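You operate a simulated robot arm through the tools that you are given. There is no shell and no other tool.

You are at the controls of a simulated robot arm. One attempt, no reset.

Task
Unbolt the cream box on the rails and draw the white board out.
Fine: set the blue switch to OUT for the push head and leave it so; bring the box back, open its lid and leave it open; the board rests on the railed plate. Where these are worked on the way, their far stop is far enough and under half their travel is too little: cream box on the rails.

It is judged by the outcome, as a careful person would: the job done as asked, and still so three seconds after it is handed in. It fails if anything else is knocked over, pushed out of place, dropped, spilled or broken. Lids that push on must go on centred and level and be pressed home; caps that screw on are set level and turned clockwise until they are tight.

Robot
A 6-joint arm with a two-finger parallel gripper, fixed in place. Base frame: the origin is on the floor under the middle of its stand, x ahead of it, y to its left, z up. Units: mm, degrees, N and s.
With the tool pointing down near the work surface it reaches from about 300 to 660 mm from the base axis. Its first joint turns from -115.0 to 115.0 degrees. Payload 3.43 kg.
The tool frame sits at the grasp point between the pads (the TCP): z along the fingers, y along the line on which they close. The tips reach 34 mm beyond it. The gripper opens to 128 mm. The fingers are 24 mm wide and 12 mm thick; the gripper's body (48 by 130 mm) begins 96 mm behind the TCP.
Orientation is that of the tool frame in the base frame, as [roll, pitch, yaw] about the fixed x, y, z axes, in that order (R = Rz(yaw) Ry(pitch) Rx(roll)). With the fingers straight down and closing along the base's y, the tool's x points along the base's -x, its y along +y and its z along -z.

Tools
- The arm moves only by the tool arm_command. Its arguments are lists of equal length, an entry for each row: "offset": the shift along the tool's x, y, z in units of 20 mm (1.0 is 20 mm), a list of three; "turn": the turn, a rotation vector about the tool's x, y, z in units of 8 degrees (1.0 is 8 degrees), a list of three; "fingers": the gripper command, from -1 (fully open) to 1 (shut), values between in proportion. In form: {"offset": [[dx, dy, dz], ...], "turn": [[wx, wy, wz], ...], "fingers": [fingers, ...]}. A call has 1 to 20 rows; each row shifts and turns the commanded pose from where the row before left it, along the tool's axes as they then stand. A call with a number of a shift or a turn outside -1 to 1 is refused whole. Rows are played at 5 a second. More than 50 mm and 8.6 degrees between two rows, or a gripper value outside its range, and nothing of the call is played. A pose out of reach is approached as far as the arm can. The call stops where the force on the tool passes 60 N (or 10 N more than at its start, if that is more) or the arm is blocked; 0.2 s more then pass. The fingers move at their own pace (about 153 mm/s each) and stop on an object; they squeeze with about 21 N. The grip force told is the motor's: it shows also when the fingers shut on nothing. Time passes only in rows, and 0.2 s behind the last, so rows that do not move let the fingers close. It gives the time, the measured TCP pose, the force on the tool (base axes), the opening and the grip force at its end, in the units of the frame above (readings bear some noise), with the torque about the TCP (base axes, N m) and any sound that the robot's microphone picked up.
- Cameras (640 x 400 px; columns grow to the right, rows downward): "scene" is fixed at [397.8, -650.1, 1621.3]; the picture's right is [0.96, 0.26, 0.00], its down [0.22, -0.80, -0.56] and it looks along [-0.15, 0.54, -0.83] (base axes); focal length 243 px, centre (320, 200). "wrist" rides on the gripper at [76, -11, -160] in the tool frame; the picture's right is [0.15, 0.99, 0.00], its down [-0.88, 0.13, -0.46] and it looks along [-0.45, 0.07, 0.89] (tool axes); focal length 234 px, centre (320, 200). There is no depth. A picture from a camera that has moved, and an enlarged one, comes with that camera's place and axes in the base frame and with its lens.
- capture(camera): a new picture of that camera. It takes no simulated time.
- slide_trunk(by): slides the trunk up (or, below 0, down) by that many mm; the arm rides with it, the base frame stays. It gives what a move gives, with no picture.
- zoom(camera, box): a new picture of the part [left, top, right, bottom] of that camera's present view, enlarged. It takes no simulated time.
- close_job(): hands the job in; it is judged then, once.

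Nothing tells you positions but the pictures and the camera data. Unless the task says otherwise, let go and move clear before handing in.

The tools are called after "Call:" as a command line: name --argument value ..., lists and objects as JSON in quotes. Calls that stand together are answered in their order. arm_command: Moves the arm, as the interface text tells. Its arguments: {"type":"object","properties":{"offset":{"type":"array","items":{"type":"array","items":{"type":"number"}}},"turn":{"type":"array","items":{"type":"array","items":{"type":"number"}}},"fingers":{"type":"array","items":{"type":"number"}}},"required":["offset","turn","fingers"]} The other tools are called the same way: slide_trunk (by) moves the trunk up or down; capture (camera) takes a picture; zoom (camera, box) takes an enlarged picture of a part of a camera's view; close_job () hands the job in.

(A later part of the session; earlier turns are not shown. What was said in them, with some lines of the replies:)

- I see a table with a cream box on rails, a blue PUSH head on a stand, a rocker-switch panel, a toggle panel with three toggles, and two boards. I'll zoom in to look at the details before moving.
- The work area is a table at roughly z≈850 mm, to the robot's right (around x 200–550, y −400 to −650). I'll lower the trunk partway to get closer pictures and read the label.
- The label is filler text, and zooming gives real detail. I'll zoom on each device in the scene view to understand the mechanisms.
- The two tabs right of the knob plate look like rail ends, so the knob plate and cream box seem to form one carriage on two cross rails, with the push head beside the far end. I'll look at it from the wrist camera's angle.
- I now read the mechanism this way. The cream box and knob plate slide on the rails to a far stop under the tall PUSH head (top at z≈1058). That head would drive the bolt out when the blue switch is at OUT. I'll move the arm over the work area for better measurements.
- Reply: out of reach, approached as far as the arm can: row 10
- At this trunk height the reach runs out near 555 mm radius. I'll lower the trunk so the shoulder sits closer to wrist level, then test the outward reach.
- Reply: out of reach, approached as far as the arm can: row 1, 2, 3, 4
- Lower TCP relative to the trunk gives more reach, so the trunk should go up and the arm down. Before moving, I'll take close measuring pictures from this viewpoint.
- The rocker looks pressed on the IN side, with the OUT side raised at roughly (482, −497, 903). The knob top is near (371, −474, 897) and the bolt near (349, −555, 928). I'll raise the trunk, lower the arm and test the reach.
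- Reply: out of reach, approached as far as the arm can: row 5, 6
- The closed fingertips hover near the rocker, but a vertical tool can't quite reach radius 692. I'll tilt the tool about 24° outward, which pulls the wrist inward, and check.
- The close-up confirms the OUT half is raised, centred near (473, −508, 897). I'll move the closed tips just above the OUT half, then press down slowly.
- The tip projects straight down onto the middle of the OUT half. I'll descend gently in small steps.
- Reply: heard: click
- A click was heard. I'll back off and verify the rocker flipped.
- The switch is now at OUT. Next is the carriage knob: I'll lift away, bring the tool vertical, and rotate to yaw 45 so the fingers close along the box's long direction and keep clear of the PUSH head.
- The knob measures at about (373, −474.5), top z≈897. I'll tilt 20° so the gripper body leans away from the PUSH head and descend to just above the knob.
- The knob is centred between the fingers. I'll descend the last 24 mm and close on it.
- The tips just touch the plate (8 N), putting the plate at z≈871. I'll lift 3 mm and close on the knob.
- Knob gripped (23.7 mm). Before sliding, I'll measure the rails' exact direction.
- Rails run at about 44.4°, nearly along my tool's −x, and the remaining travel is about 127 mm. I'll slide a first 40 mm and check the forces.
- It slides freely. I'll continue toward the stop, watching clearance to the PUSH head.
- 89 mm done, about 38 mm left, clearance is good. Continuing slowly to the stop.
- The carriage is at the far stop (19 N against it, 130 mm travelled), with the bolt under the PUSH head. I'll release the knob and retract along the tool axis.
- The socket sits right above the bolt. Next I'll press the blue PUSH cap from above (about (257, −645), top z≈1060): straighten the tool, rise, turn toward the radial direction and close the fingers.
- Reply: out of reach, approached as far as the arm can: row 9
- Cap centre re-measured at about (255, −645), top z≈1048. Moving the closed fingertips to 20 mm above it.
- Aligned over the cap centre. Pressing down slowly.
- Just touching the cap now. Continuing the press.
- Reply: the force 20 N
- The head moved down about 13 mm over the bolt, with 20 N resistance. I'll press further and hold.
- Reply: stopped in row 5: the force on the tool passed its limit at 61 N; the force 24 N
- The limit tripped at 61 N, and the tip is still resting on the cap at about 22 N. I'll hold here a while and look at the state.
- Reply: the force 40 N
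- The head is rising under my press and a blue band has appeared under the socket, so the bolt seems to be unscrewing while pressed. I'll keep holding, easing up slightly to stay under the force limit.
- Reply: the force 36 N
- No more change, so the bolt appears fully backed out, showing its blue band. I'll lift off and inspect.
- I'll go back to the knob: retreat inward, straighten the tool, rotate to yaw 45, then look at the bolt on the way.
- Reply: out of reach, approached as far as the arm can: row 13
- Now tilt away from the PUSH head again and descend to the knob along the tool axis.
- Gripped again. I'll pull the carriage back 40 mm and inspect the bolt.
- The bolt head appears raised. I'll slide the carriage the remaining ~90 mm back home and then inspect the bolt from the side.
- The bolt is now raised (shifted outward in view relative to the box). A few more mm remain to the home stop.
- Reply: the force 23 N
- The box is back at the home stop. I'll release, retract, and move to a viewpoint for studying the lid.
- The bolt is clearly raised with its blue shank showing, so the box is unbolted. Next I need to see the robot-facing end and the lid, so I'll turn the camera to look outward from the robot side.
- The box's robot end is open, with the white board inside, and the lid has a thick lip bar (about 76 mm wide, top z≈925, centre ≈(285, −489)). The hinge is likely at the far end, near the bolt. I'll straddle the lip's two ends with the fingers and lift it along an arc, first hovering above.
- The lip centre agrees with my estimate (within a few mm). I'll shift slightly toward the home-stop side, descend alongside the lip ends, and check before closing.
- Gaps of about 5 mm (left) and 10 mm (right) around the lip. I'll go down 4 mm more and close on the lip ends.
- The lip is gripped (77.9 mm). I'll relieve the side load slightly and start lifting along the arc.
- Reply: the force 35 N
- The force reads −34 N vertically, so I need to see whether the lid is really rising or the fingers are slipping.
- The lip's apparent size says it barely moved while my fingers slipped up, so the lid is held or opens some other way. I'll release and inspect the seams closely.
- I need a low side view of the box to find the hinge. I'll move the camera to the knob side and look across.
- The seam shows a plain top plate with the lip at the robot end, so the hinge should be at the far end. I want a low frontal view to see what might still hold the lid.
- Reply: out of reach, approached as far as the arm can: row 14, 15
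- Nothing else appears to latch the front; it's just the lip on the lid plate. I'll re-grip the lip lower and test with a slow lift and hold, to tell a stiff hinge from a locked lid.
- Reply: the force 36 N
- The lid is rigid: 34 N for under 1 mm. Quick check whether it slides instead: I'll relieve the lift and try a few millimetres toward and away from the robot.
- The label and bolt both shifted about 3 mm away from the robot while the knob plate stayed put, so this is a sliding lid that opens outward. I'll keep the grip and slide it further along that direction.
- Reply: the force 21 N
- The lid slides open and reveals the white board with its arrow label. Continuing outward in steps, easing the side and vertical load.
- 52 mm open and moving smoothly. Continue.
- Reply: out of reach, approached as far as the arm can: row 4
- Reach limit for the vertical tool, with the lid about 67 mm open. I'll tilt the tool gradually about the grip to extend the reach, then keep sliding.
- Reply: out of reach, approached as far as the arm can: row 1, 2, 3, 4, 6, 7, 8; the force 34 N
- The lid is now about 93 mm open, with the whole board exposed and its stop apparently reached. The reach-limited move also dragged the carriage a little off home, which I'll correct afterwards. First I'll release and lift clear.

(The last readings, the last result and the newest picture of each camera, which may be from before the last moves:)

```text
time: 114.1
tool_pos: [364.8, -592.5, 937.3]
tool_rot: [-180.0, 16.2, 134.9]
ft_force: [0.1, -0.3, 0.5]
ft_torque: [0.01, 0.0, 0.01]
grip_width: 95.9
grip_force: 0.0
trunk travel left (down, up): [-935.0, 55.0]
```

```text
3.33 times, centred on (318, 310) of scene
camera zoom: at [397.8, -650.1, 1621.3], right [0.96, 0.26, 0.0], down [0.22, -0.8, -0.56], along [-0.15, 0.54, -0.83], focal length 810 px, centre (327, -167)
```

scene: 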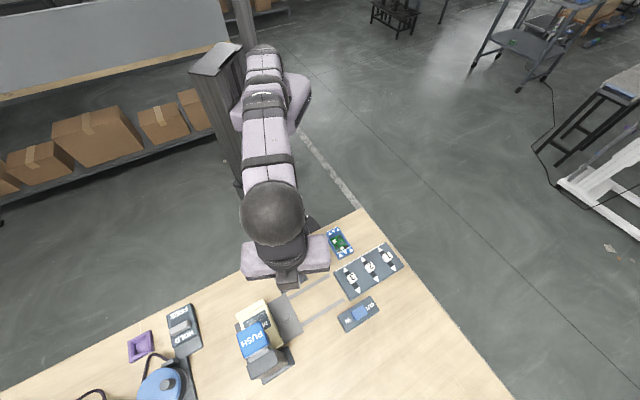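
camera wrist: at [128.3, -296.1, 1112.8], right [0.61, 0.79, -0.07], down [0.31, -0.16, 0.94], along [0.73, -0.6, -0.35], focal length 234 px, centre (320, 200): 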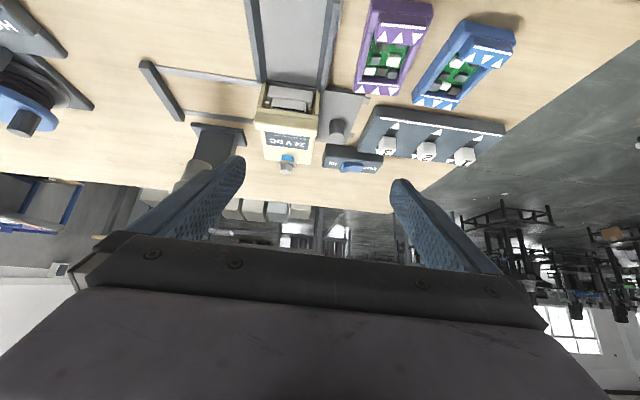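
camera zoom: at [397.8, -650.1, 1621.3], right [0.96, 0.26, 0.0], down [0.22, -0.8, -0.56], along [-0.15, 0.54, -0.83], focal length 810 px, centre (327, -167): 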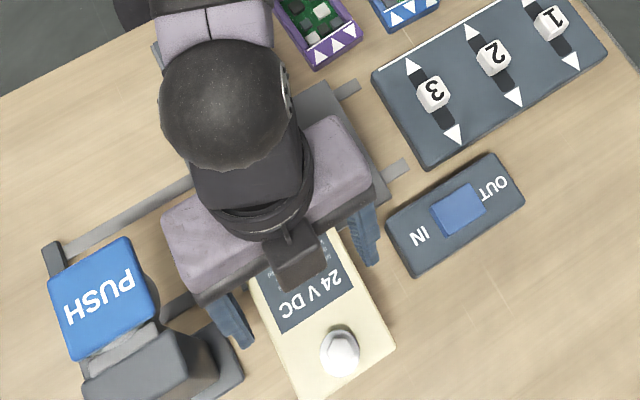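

The fingers are free. I'll lift away, straighten the tool, close the fingers, and move to the far-stop side of the box so I can nudge the carriage back to its home stop.

Call:
arm_command --offset '[[0, 0, -1], [0, 0, -1], [0, 0, -1], [0, 0, -1], [0, 0, -1], [0, 0, -1], [0.95, -0.085, -0.276], [0.95, -0.085, -0.276], [0.95, -0.085, -0.276], [0.95, -0.085, -0.276], [0.95, -0.085, -0.276], [0, 0, 0], [0, 0, 0], [0, 0, 0], [0, 0, 0]]' --turn '[[0, 0, 0], [0, 0, 0], [0, 0, 0], [0, 0, 0], [0, 0, 0], [0, 0, 0], [0, 0, 0], [0, 0, 0], [0, 0, 0], [0, 0, 0], [0, 0, 0], [0, 0.675, 0], [0, 0.675, 0], [0, 0.675, 0], [0, 0, 0]]' --fingers '[-0.5, -0.5, -0.5, -0.5, -0.5, -0.5, -0.5, -0.5, -0.5, -0.5, -0.5, 0, 1, 1, 1]'

Call:
capture --camera "wrist"

Call:
zoom --camera "scene" --box '[258, 250, 378, 370]'

```text
time: 117.3
tool_pos: [264.5, -504.3, 1052.5]
tool_rot: [-180.0, -0.2, 134.9]
ft_force: [-0.1, 0.4, -0.9]
ft_torque: [0.0, 0.02, -0.01]
grip_width: 0.1
grip_force: 21.4
trunk travel left (down, up): [-935.0, 55.0]
```

```text
taken
camera wrist: at [204.1, -457.6, 1213.6], right [0.6, 0.8, 0.0], down [0.72, -0.53, 0.45], along [0.36, -0.27, -0.89], focal length 234 px, centre (320, 200)
```

wrist: 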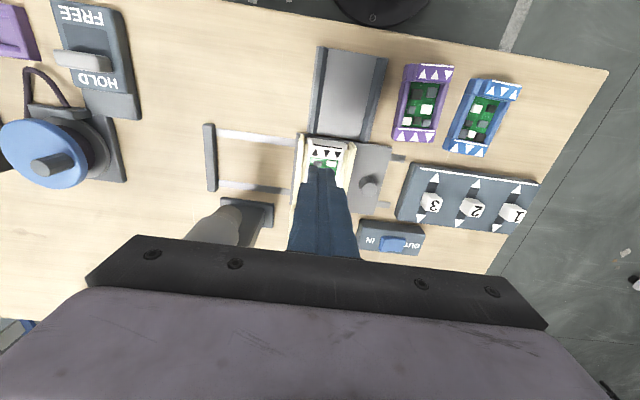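

```text
3.33 times, centred on (318, 310) of scene
camera zoom: at [397.8, -650.1, 1621.3], right [0.96, 0.26, 0.0], down [0.22, -0.8, -0.56], along [-0.15, 0.54, -0.83], focal length 810 px, centre (327, -167)
```

zoom: 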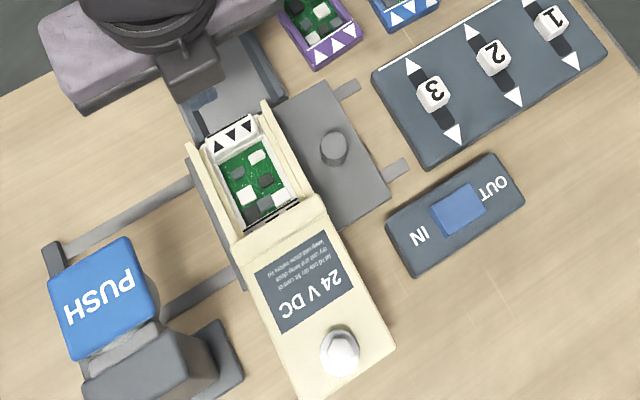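

The board is fully exposed, and the carriage sits about 15 mm off home. I'll lower the closed fingers on the left side of the box and push it back to the home stop.

Call:
arm_command --offset '[[-0.141, -0.755, 0.65], [-0.141, -0.755, 0.65], [-0.141, -0.755, 0.65], [-0.141, -0.755, 0.65], [0, 0, 0.8], [0, 0, 0.8], [0, 0, 0.8], [0, 0, 0.8], [0, 0, 0]]' --turn '[[0, 0, 0], [0, 0, 0], [0, 0, 0], [0, 0, 0], [0, 0, 0], [0, 0, 0], [0, 0, 0], [0, 0, 0], [0, 0, 0]]' --fingers '[1, 1, 1, 1, 1, 1, 1, 1, 1]'

Call:
zoom --camera "wrist" --box '[220, 60, 480, 260]'

Call:
zoom --camera "scene" --box '[228, 250, 348, 370]'

```text
time: 119.3
tool_pos: [228.4, -556.6, 936.4]
tool_rot: [-179.9, -0.1, 134.9]
ft_force: [1.4, 0.7, 0.1]
ft_torque: [0.03, 0.02, -0.01]
grip_width: 0.1
grip_force: 20.7
trunk travel left (down, up): [-935.0, 55.0]
```

```text
2.00 times, centred on (350, 160) of wrist
camera zoom: at [168.4, -508.8, 1096.8], right [0.6, 0.8, 0.0], down [0.71, -0.53, 0.45], along [0.36, -0.27, -0.89], focal length 468 px, centre (260, 280)
```

zoom: 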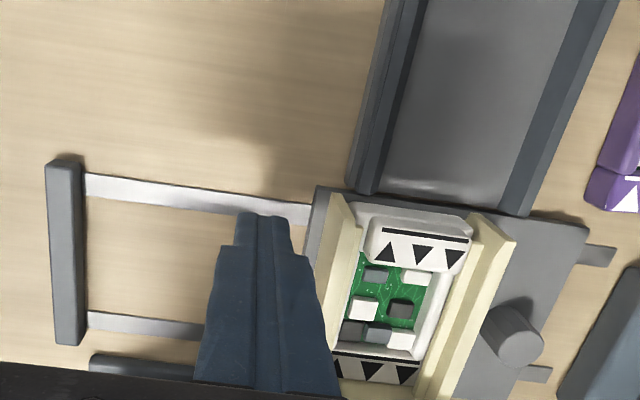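

```text
3.33 times, centred on (288, 310) of scene
camera zoom: at [397.8, -650.1, 1621.3], right [0.96, 0.26, 0.0], down [0.22, -0.8, -0.56], along [-0.15, 0.54, -0.83], focal length 810 px, centre (427, -167)
```

zoom: 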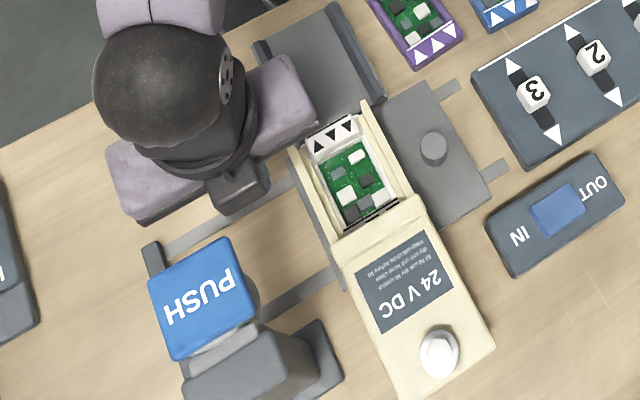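

Call:
arm_command --offset '[[0, 0, 0.9], [0, 0.3, 0], [0, 0.3, 0], [0, 0.3, 0], [0, 0.25, 0], [0, 0.15, 0], [0, 0.15, 0], [0, 0, 0]]' --turn '[[0, 0, 0], [0, 0, 0], [0, 0, 0], [0, 0, 0], [0, 0, 0], [0, 0, 0], [0, 0, 0], [0, 0, 0]]' --fingers '[1, 1, 1, 1, 1, 1, 1, 1]'

Call:
zoom --camera "wrist" --box '[220, 60, 480, 260]'

```text
time: 121.1
tool_pos: [249.7, -533.3, 919.0]
tool_rot: [-180.0, -0.3, 134.9]
ft_force: [0.4, 0.2, -0.3]
ft_torque: [0.02, 0.0, -0.03]
grip_width: 0.1
grip_force: 20.8
trunk travel left (down, up): [-935.0, 55.0]
```

```text
2.00 times, centred on (350, 160) of wrist
camera zoom: at [189.8, -487.1, 1079.4], right [0.6, 0.8, 0.0], down [0.71, -0.53, 0.45], along [0.36, -0.27, -0.89], focal length 468 px, centre (260, 280)
```

zoom: 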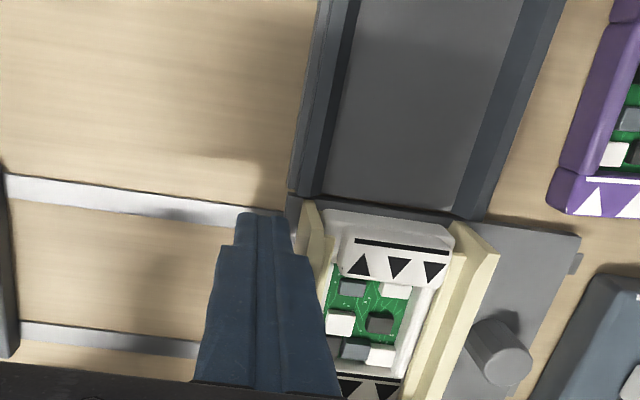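

Call:
arm_command --offset '[[0, 0.15, 0], [0, 0.15, 0], [0, 0.15, 0], [0, 0.15, 0], [0, 0.1, 0], [0, 0.1, 0], [0, 0, 0]]' --turn '[[0, 0, 0], [0, 0, 0], [0, 0, 0], [0, 0, 0], [0, 0, 0], [0, 0, 0], [0, 0, 0]]' --fingers '[1, 1, 1, 1, 1, 1, 1]'

Call:
zoom --camera "scene" --box '[258, 250, 378, 370]'

```text
time: 122.7
tool_pos: [254.6, -529.1, 918.4]
tool_rot: [-179.6, -0.1, 135.0]
ft_force: [-21.1, -24.7, -3.1]
ft_torque: [-0.42, 0.33, 0.0]
grip_width: 0.0
grip_force: 20.6
trunk travel left (down, up): [-935.0, 55.0]
```

```text
3.33 times, centred on (318, 310) of scene
camera zoom: at [397.8, -650.1, 1621.3], right [0.96, 0.26, 0.0], down [0.22, -0.8, -0.56], along [-0.15, 0.54, -0.83], focal length 810 px, centre (327, -167)
```

zoom: 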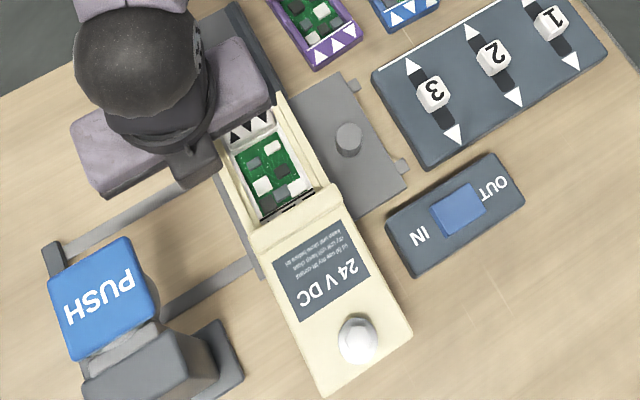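

The carriage is home again (32 N against the stop). I'll back off and study the white board to plan the draw.

Call:
arm_command --offset '[[0, -0.5, 0], [0, -0.8, 0], [0, 0, -1], [0, 0, -1], [0, 0, -1], [0, 0, -1], [0, 0, -1], [0.5, 0.8, -1], [0.5, 0.8, -0.5], [0.5, 0.8, 0], [0.5, 0.8, 0], [0, 0, 0]]' --turn '[[0, 0, 0], [0, 0, 0], [0, 0, 0], [0, 0, 0], [0, 0, 0], [0, 0, 0], [0, 0, 0], [0, 0, 0], [0, 0, 0], [0, 0, 0], [0, 0, 0], [0, 0, 0]]' --fingers '[1, 1, 1, 1, 1, 1, 1, 0.5, 0, 0, 0, 0]'

Call:
capture --camera "wrist"

Call:
zoom --camera "scene" --box '[268, 250, 348, 330]'

```text
time: 125.3
tool_pos: [261.0, -468.5, 1049.5]
tool_rot: [-180.0, -0.2, 134.9]
ft_force: [0.4, -0.8, -0.1]
ft_torque: [0.02, 0.01, -0.01]
grip_width: 64.0
grip_force: 0.0
trunk travel left (down, up): [-935.0, 55.0]
```

```text
taken
camera wrist: at [200.0, -420.8, 1208.6], right [0.6, 0.8, 0.0], down [0.71, -0.53, 0.45], along [0.36, -0.27, -0.89], focal length 234 px, centre (320, 200)
```

wrist: 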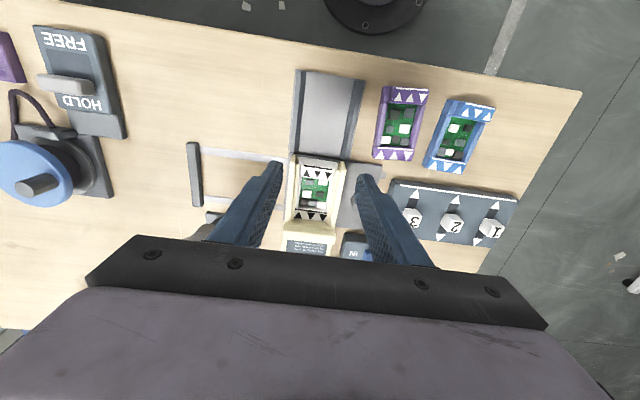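

```text
5.00 times, centred on (308, 290) of scene
camera zoom: at [397.8, -650.1, 1621.3], right [0.96, 0.26, 0.0], down [0.22, -0.8, -0.56], along [-0.15, 0.54, -0.83], focal length 1216 px, centre (380, -250)
```

zoom: 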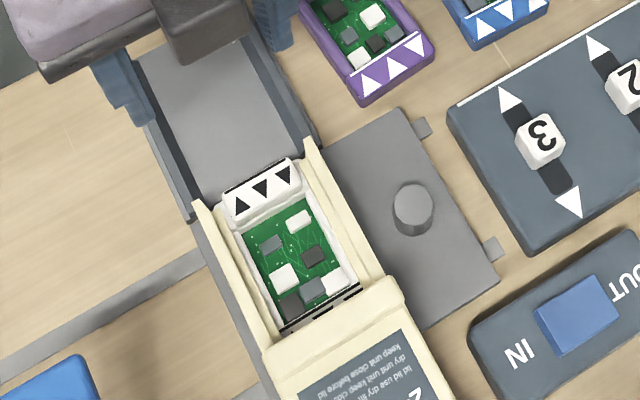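

Call:
zoom --camera "wrist" --box '[270, 60, 380, 250]'

Call:
zoom --camera "wrist" --box '[280, 140, 355, 230]'

Call:
zoom --camera "scene" --box '[288, 265, 323, 300]'

Call:
zoom --camera "wrist" --box '[365, 75, 500, 180]'

```text
2.11 times, centred on (325, 155) of wrist
camera zoom: at [200.0, -420.8, 1208.6], right [0.6, 0.8, 0.0], down [0.71, -0.53, 0.45], along [0.36, -0.27, -0.89], focal length 493 px, centre (310, 295)
```

zoom: 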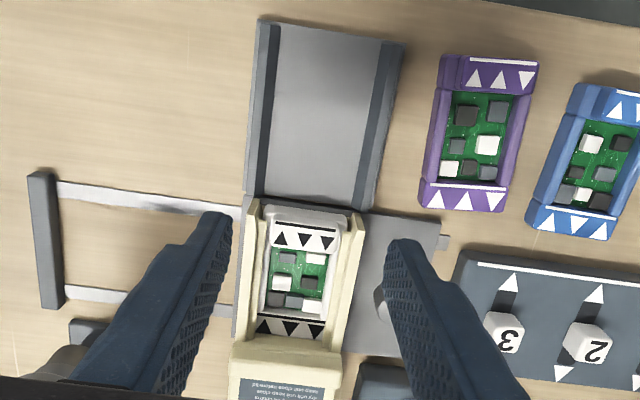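

```text
4.44 times, centred on (318, 185) of wrist
camera zoom: at [200.0, -420.8, 1208.6], right [0.6, 0.8, 0.0], down [0.71, -0.53, 0.45], along [0.36, -0.27, -0.89], focal length 1041 px, centre (331, 267)
```

zoom: 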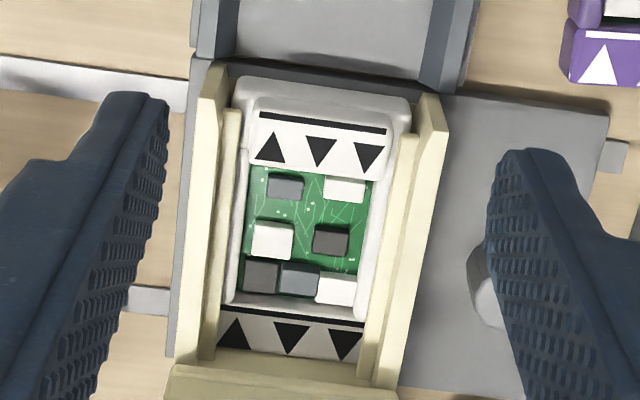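

```text
11.43 times, centred on (306, 282) of scene
camera zoom: at [397.8, -650.1, 1621.3], right [0.96, 0.26, 0.0], down [0.22, -0.8, -0.56], along [-0.15, 0.54, -0.83], focal length 2779 px, centre (486, -743)
```

zoom: 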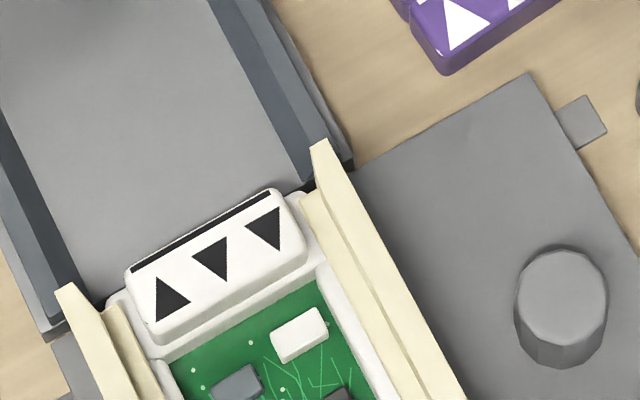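

```text
3.81 times, centred on (432, 128) of wrist
camera zoom: at [200.0, -420.8, 1208.6], right [0.6, 0.8, 0.0], down [0.71, -0.53, 0.45], along [0.36, -0.27, -0.89], focal length 892 px, centre (-109, 476)
```

zoom: 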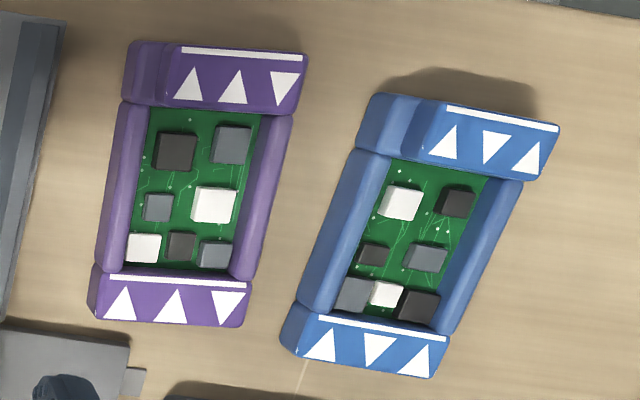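

The white board has a raised handle block with arrows at its robot end (about 40×19 mm, top z≈909, centre ≈(287, −492)). The railed plate is about the board's length and lies directly in front. I'll rotate so the fingers close along the draw direction and come down over the handle.

Call:
arm_command --offset '[[0, 0, 0], [0, 0, 0], [0, 0, 0], [0, 0, 0], [0, 0, 0], [0, 0, 0], [0, 0, 0], [0, 0, 0], [0, 0, 0], [0, 0, 0], [0, 0, 0], [0, 0, 0], [0.02, 0.351, 0.85], [0.02, 0.351, 0.85], [0.02, 0.351, 0.85], [0.02, 0.351, 0.85], [0.02, 0.351, 0.85], [0, 0, 0]]' --turn '[[0, 0, 0.9375], [0, 0, 0.9375], [0, 0, 0.9375], [0, 0, 0.9375], [0, 0, 0.9375], [0, 0, 0.9375], [0, 0, 0.9375], [0, 0, 0.9375], [0, 0, 0.9375], [0, 0, 0.9375], [0, 0, 0.9375], [0, 0, 0.9375], [0, 0, 0], [0, 0, 0], [0, 0, 0], [0, 0, 0], [0, 0, 0], [0, 0, 0]]' --fingers '[0.4, 0.4, 0.4, 0.4, 0.4, 0.4, 0.4, 0.4, 0.4, 0.4, 0.4, 0.4, 0.4, 0.4, 0.4, 0.4, 0.4, 0.4]'

Call:
capture --camera "wrist"

Call:
zoom --camera "wrist" --box '[230, 60, 410, 230]'

Call:
zoom --camera "scene" --box '[268, 250, 348, 330]'

```text
time: 129.1
tool_pos: [285.5, -490.8, 965.2]
tool_rot: [-179.9, 0.0, 44.9]
ft_force: [-0.5, 0.3, -0.4]
ft_torque: [-0.01, 0.01, 0.04]
grip_width: 38.3
grip_force: 0.0
trunk travel left (down, up): [-935.0, 55.0]
```

```text
taken
camera wrist: at [332.6, -427.9, 1123.8], right [0.8, -0.6, 0.0], down [-0.53, -0.71, 0.46], along [-0.27, -0.36, -0.89], focal length 234 px, centre (320, 200)
```

wrist: 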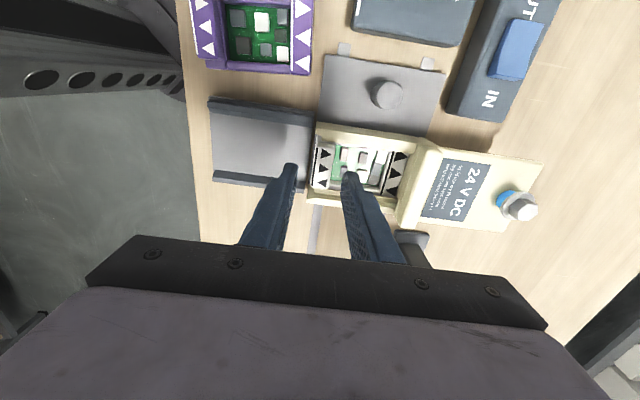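

```text
2.35 times, centred on (320, 145) of wrist
camera zoom: at [332.6, -427.9, 1123.8], right [0.8, -0.6, 0.0], down [-0.53, -0.71, 0.46], along [-0.27, -0.36, -0.89], focal length 551 px, centre (320, 329)
```

zoom: 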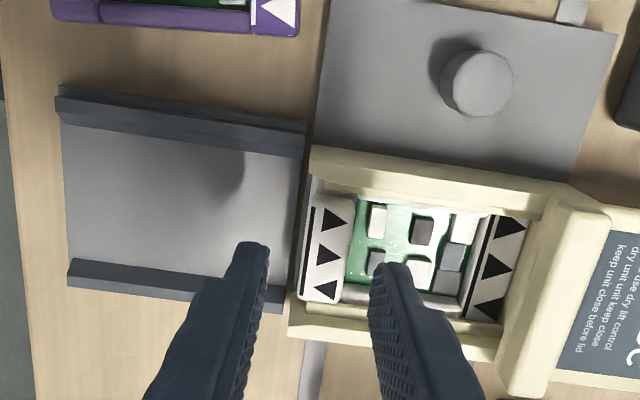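

```text
5.00 times, centred on (308, 290) of scene
camera zoom: at [397.8, -650.1, 1621.3], right [0.96, 0.26, 0.0], down [0.22, -0.8, -0.56], along [-0.15, 0.54, -0.83], focal length 1216 px, centre (380, -250)
```

zoom: 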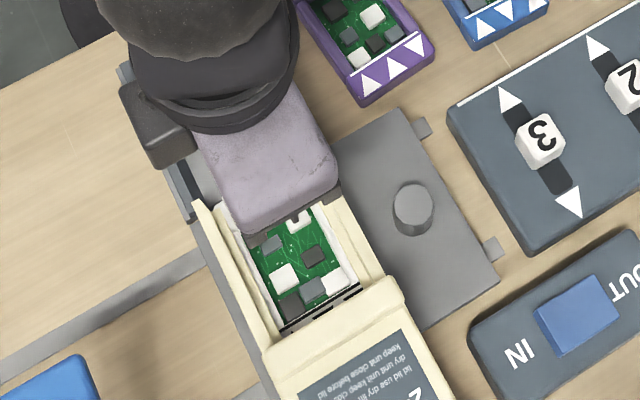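

Tips straddle the handle; small correction (3 mm outward, 2 mm toward the knob side), then descend.

Call:
arm_command --offset '[[0.1, 0.145, 0], [0, 0, 0.5], [0, 0, 0.5], [0, 0, 0.45], [0, 0, 0]]' --turn '[[0, 0, 0], [0, 0, 0], [0, 0, 0], [0, 0, 0], [0, 0, 0]]' --fingers '[0.4, 0.4, 0.4, 0.4, 0.4]'

Call:
zoom --camera "wrist" --box '[240, 80, 400, 230]'

```text
time: 130.3
tool_pos: [289.9, -491.7, 934.7]
tool_rot: [-180.0, 0.0, 45.0]
ft_force: [-0.8, 0.6, -0.8]
ft_torque: [-0.02, 0.01, 0.03]
grip_width: 38.6
grip_force: 0.1
trunk travel left (down, up): [-935.0, 55.0]
```

```text
2.67 times, centred on (320, 155) of wrist
camera zoom: at [336.8, -429.1, 1095.0], right [0.8, -0.6, 0.0], down [-0.53, -0.71, 0.46], along [-0.27, -0.36, -0.89], focal length 624 px, centre (320, 320)
```

zoom: 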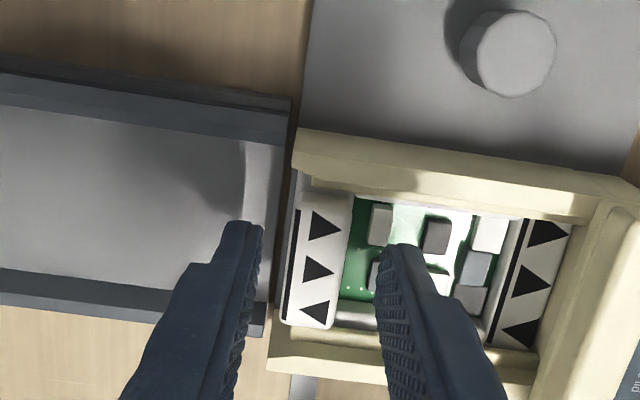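

Nicely centred. Closing on the handle.

Call:
arm_command --offset '[[0, 0, 0.08], [0, 0, 0], [0, 0, 0], [0, 0, 0], [0, 0, 0]]' --turn '[[0, 0, 0], [0, 0, 0], [0, 0, 0], [0, 0, 0], [0, 0, 0]]' --fingers '[0.5, 0.7, 1, 1, 1]'

Call:
zoom --camera "wrist" --box '[240, 80, 400, 230]'

```text
time: 131.5
tool_pos: [288.1, -491.0, 933.5]
tool_rot: [-179.7, 0.0, 44.9]
ft_force: [-5.5, 4.2, -0.4]
ft_torque: [0.18, 0.23, 0.04]
grip_width: 18.5
grip_force: 20.6
trunk travel left (down, up): [-935.0, 55.0]
```

```text
2.67 times, centred on (320, 155) of wrist
camera zoom: at [336.2, -428.4, 1093.0], right [0.8, -0.6, 0.0], down [-0.53, -0.72, 0.45], along [-0.27, -0.36, -0.89], focal length 624 px, centre (320, 320)
```

zoom: 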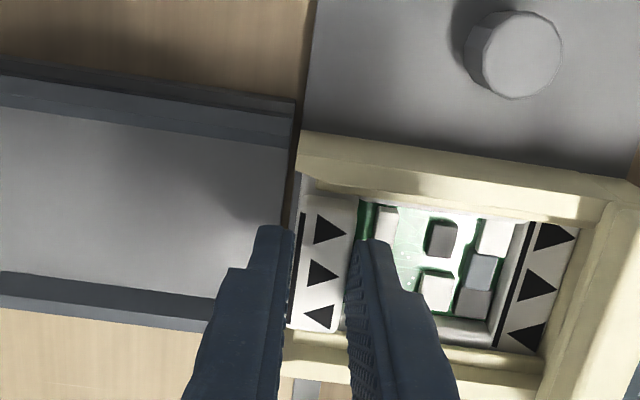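

Handle gripped (18.5 mm). Drawing toward the railed plate, first 25 mm.

Call:
arm_command --offset '[[0, -0.2, -0.01], [0, -0.35, 0], [0, -0.35, 0], [0, -0.35, 0], [0, 0, 0]]' --turn '[[0, 0, 0], [0, 0, 0], [0, 0, 0], [0, 0, 0], [0, 0, 0]]' --fingers '[1, 1, 1, 1, 1]'

Call:
zoom --camera "wrist" --box '[240, 60, 420, 230]'

Call:
zoom --camera "scene" --box '[268, 250, 348, 330]'

```text
time: 132.7
tool_pos: [271.2, -474.4, 933.6]
tool_rot: [-179.8, 0.0, 44.8]
ft_force: [0.3, -0.5, 0.1]
ft_torque: [0.02, 0.0, 0.02]
grip_width: 18.6
grip_force: 21.0
trunk travel left (down, up): [-935.0, 55.0]
```

```text
2.35 times, centred on (330, 145) of wrist
camera zoom: at [318.8, -411.6, 1093.5], right [0.8, -0.6, 0.0], down [-0.53, -0.71, 0.46], along [-0.27, -0.36, -0.89], focal length 551 px, centre (296, 329)
```

zoom: 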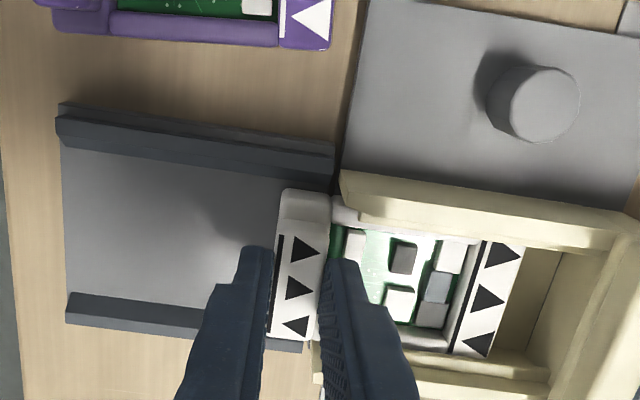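

```text
5.00 times, centred on (308, 290) of scene
camera zoom: at [397.8, -650.1, 1621.3], right [0.96, 0.26, 0.0], down [0.22, -0.8, -0.56], along [-0.15, 0.54, -0.83], focal length 1216 px, centre (380, -250)
```

zoom: 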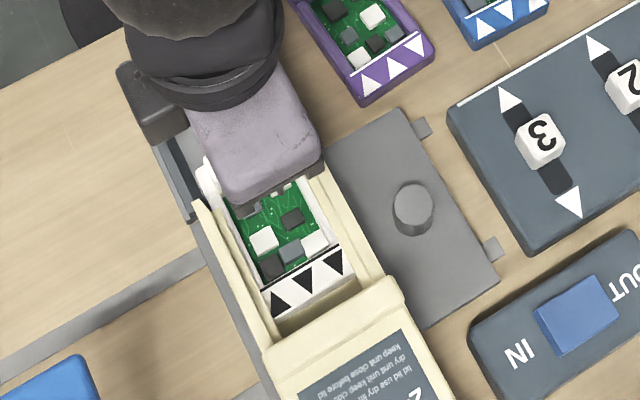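

Sliding freely, almost no force. Continue 40 mm.

Call:
arm_command --offset '[[0, -0.3, 0], [0, -0.4, 0], [0, -0.4, 0], [0, -0.4, 0], [0, -0.4, 0], [0, -0.1, 0], [0, 0, 0]]' --turn '[[0, 0, 0], [0, 0, 0], [0, 0, 0], [0, 0, 0], [0, 0, 0], [0, 0, 0], [0, 0, 0]]' --fingers '[1, 1, 1, 1, 1, 1, 1]'

Call:
zoom --camera "wrist" --box '[240, 60, 440, 230]'

Call:
zoom --camera "scene" --box '[258, 240, 338, 320]'

```text
time: 134.3
tool_pos: [242.9, -446.1, 933.6]
tool_rot: [-179.8, 0.0, 44.9]
ft_force: [0.2, 0.5, -0.1]
ft_torque: [0.0, 0.06, 0.02]
grip_width: 18.6
grip_force: 21.0
trunk travel left (down, up): [-935.0, 55.0]
```

```text
2.35 times, centred on (340, 145) of wrist
camera zoom: at [289.5, -383.5, 1093.8], right [0.8, -0.6, 0.0], down [-0.53, -0.71, 0.46], along [-0.27, -0.36, -0.89], focal length 551 px, centre (273, 329)
```

zoom: 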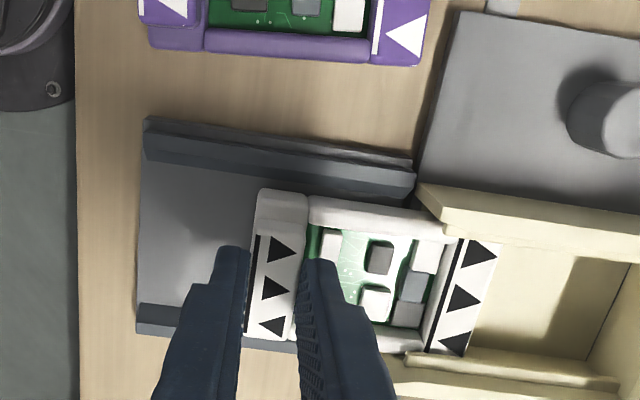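

```text
5.00 times, centred on (298, 280) of scene
camera zoom: at [397.8, -650.1, 1621.3], right [0.96, 0.26, 0.0], down [0.22, -0.8, -0.56], along [-0.15, 0.54, -0.83], focal length 1216 px, centre (430, -200)
```

zoom: 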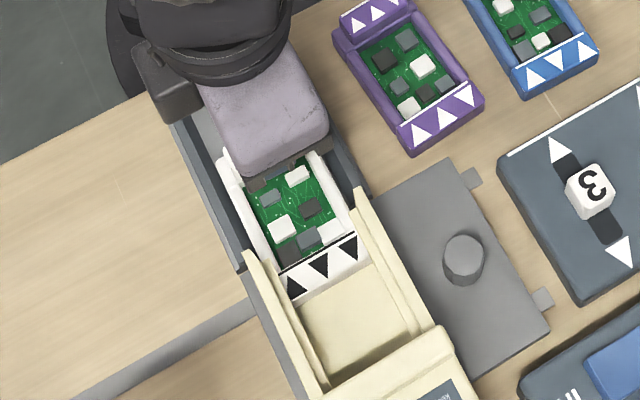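

64 mm drawn. Continue another ~38 mm and check against the plate edges.

Call:
arm_command --offset '[[0, -0.3, 0], [0, -0.4, 0], [0, -0.4, 0], [0, -0.4, 0], [0, -0.3, 0], [0, -0.1, 0], [0, 0, 0]]' --turn '[[0, 0, 0], [0, 0, 0], [0, 0, 0], [0, 0, 0], [0, 0, 0], [0, 0, 0], [0, 0, 0]]' --fingers '[1, 1, 1, 1, 1, 1, 1]'

Call:
zoom --camera "wrist" --box '[240, 60, 440, 230]'

Call:
zoom --camera "scene" --box '[258, 240, 338, 320]'

```text
time: 135.9
tool_pos: [215.7, -418.2, 933.1]
tool_rot: [-179.7, 0.0, 44.8]
ft_force: [0.0, 0.2, 0.4]
ft_torque: [0.06, 0.03, 0.0]
grip_width: 18.4
grip_force: 21.3
trunk travel left (down, up): [-935.0, 55.0]
```

```text
2.35 times, centred on (340, 145) of wrist
camera zoom: at [262.7, -356.1, 1094.0], right [0.8, -0.6, 0.0], down [-0.53, -0.71, 0.46], along [-0.27, -0.36, -0.89], focal length 551 px, centre (273, 329)
```

zoom: 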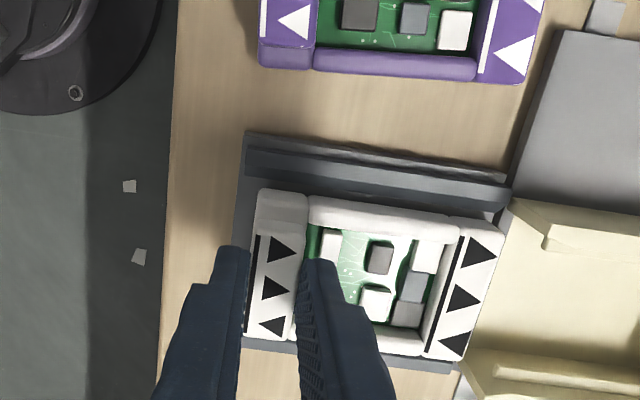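

```text
5.00 times, centred on (298, 280) of scene
camera zoom: at [397.8, -650.1, 1621.3], right [0.96, 0.26, 0.0], down [0.22, -0.8, -0.56], along [-0.15, 0.54, -0.83], focal length 1216 px, centre (430, -200)
```

zoom: 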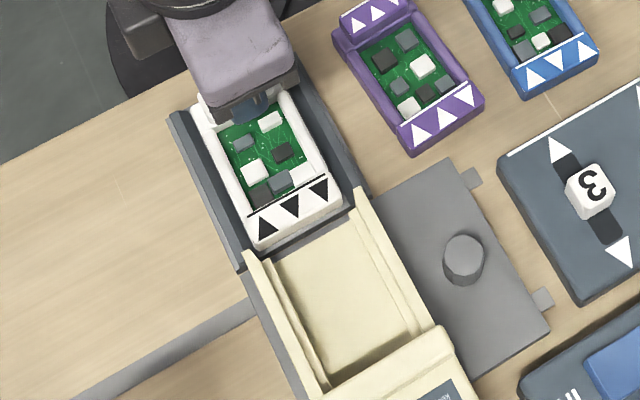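

The board is fully out of the box and sits on the railed plate (about 103 mm drawn, clear gap to the box). Releasing and lifting straight up.

Call:
arm_command --offset '[[0, 0, 0], [0, 0, 0], [0, 0, -0.3], [0, 0, -0.6], [0, 0, -1], [0, 0, -1], [0, 0, -1], [0, 0, -1], [0, 0, -1], [0, 0, -1], [0, 0, 0]]' --turn '[[0, 0, 0], [0, 0, 0], [0, 0, 0], [0, 0, 0], [0, 0, 0], [0, 0, 0], [0, 0, 0], [0, 0, 0], [0, 0, 0], [0, 0, 0], [0, 0, 0]]' --fingers '[0.6, 0.4, 0.4, 0.4, 0.4, 0.4, 0.4, 0.4, 0.4, 0.4, 0.4]'

Call:
capture --camera "wrist"

Call:
capture --camera "scene"

Call:
zoom --camera "scene" --box '[248, 230, 368, 350]'

```text
time: 138.3
tool_pos: [216.6, -420.6, 1072.0]
tool_rot: [-179.9, 0.1, 44.9]
ft_force: [0.3, 0.0, 0.1]
ft_torque: [-0.01, 0.02, 0.04]
grip_width: 38.5
grip_force: 0.0
trunk travel left (down, up): [-935.0, 55.0]
```

```text
taken
camera wrist: at [263.3, -358.3, 1232.3], right [0.8, -0.6, 0.0], down [-0.53, -0.71, 0.46], along [-0.27, -0.36, -0.89], focal length 234 px, centre (320, 200)
```

wrist: 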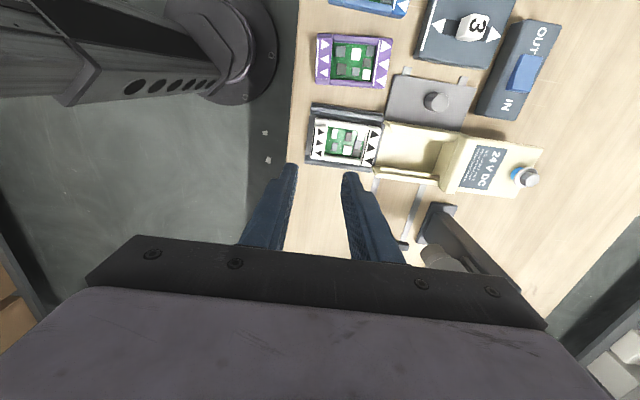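

```text
taken
```

scene: 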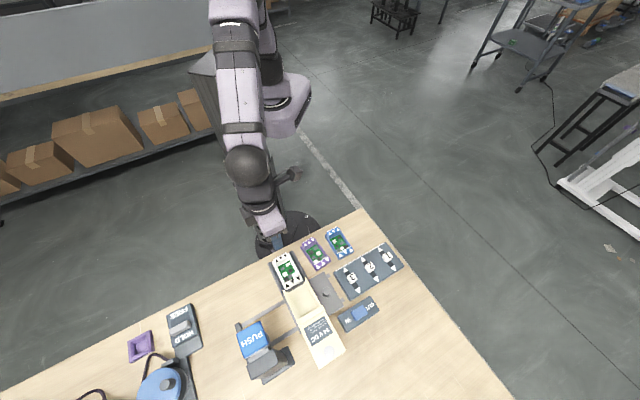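

```text
3.33 times, centred on (308, 290) of scene
camera zoom: at [397.8, -650.1, 1621.3], right [0.96, 0.26, 0.0], down [0.22, -0.8, -0.56], along [-0.15, 0.54, -0.83], focal length 810 px, centre (360, -100)
```

zoom: 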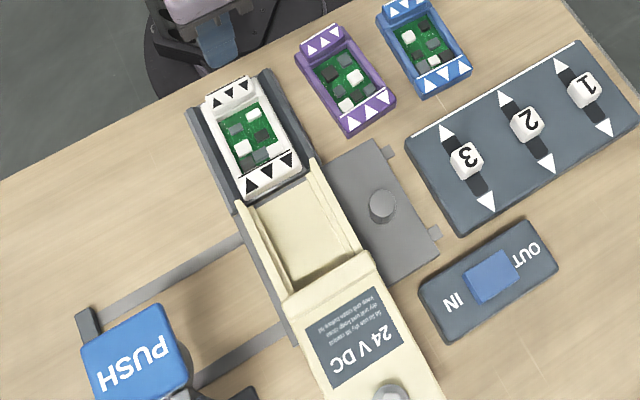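

Everything looks in place. I'll verify details closely: board seating, lid end position, switch state, and the rest of the bench.

Call:
zoom --camera "scene" --box '[265, 240, 325, 300]'

Call:
zoom --camera "scene" --box '[285, 290, 365, 370]'

Call:
zoom --camera "wrist" --box '[290, 85, 400, 185]'

Call:
zoom --camera "wrist" --box '[370, 20, 570, 200]'

```text
6.67 times, centred on (295, 270) of scene
camera zoom: at [397.8, -650.1, 1621.3], right [0.96, 0.26, 0.0], down [0.22, -0.8, -0.56], along [-0.15, 0.54, -0.83], focal length 1621 px, centre (487, -267)
```

zoom: 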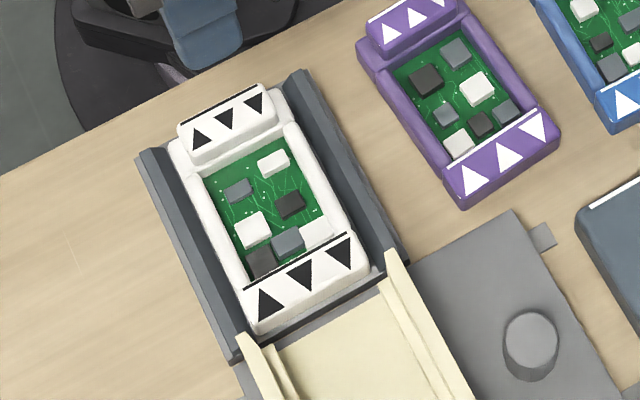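

```text
5.00 times, centred on (325, 330) of scene
camera zoom: at [397.8, -650.1, 1621.3], right [0.96, 0.26, 0.0], down [0.22, -0.8, -0.56], along [-0.15, 0.54, -0.83], focal length 1216 px, centre (295, -450)
```

zoom: 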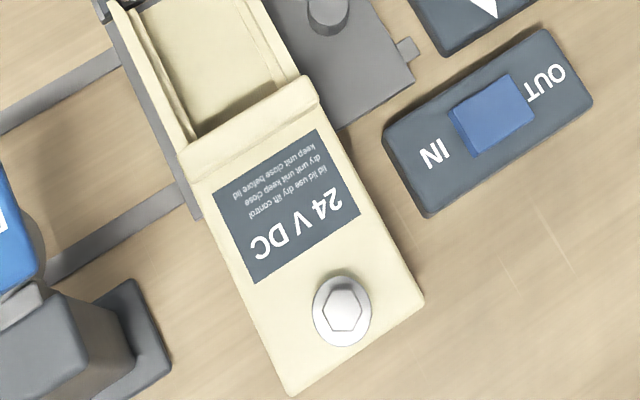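

```text
4.00 times, centred on (345, 135) of wrist
camera zoom: at [263.3, -358.3, 1232.3], right [0.8, -0.6, 0.0], down [-0.53, -0.71, 0.46], along [-0.27, -0.36, -0.89], focal length 937 px, centre (220, 460)
```

zoom: 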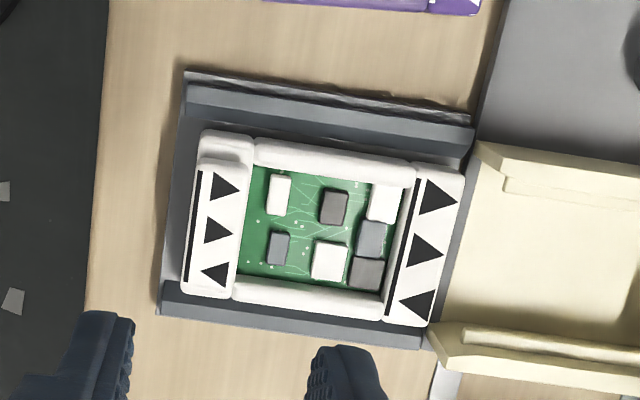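

```text
2.22 times, centred on (470, 110) of wrist
camera zoom: at [263.3, -358.3, 1232.3], right [0.8, -0.6, 0.0], down [-0.53, -0.71, 0.46], along [-0.27, -0.36, -0.89], focal length 520 px, centre (-13, 400)
```

zoom: 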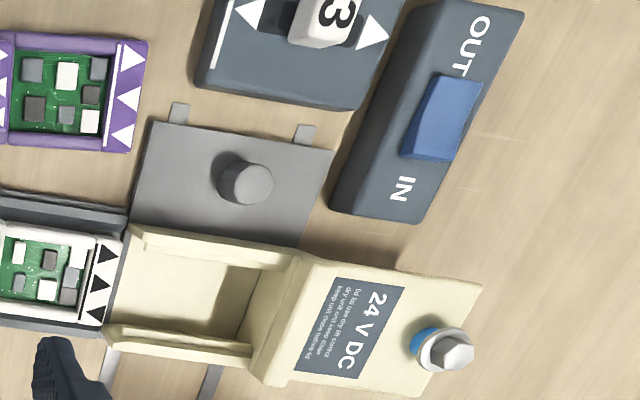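

Call:
zoom --camera "scene" --box '[265, 248, 349, 332]'

Call:
zoom --camera "scene" --box '[220, 200, 420, 325]'

Call:
zoom --camera "scene" --box '[60, 290, 300, 400]'

```text
4.76 times, centred on (307, 290) of scene
camera zoom: at [397.8, -650.1, 1621.3], right [0.96, 0.26, 0.0], down [0.22, -0.8, -0.56], along [-0.15, 0.54, -0.83], focal length 1158 px, centre (382, -229)
```

zoom: 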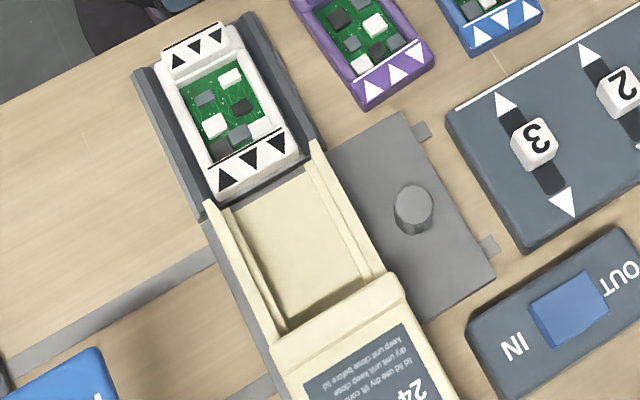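

```text
3.20 times, centred on (320, 262) of scene
camera zoom: at [397.8, -650.1, 1621.3], right [0.96, 0.26, 0.0], down [0.22, -0.8, -0.56], along [-0.15, 0.54, -0.83], focal length 778 px, centre (320, 0)
```

zoom: 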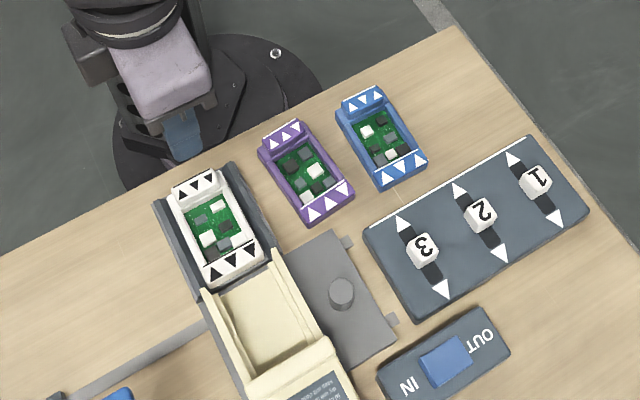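

```text
2.67 times, centred on (180, 345) of scene
camera zoom: at [397.8, -650.1, 1621.3], right [0.96, 0.26, 0.0], down [0.22, -0.8, -0.56], along [-0.15, 0.54, -0.83], focal length 648 px, centre (693, -187)
```

zoom: 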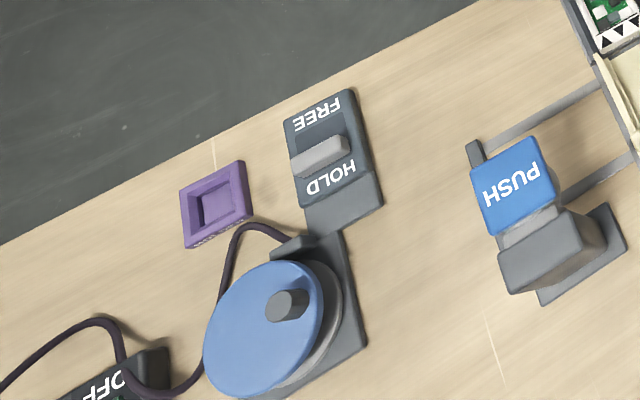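

The final state checks out:
- **Switch:** set to OUT.
- **Bolt:** backed out, with its blue shank showing.
- **Box:** back at its home stop, with the lid slid open to its stop.
- **Board:** the white board rests fully on the railed plate.
- **Rest of the bench:** unchanged.

The gripper is open and well clear, so I'm handing the job in.

Call:
close_job

```text
The job is handed in.
```

The white board is out of the cream box and resting on the railed plate, and the job has been handed in. I don't have the judge's result.

- **Switch:** the blue rocker is set to OUT and left there.
- **Bolt:** I slid the box to its far stop and pressed the push head down on it. The bolt backed out and its blue shank is showing.
- **Lid:** it slides rather than lifts. I tried lifting it twice first, with up to 34 N at the lip. It is now open to its stop, about 93 mm.
- **Box:** it is back against its home stop. Opening the lid had dragged it about 15 mm off, so I pushed it back.
- **Board:** I drew it about 103 mm. It sits between the rails, fully on the plate and clear of the box.

In the last pictures everything else I could see on the bench looked unmoved, and the gripper was open and raised clear.
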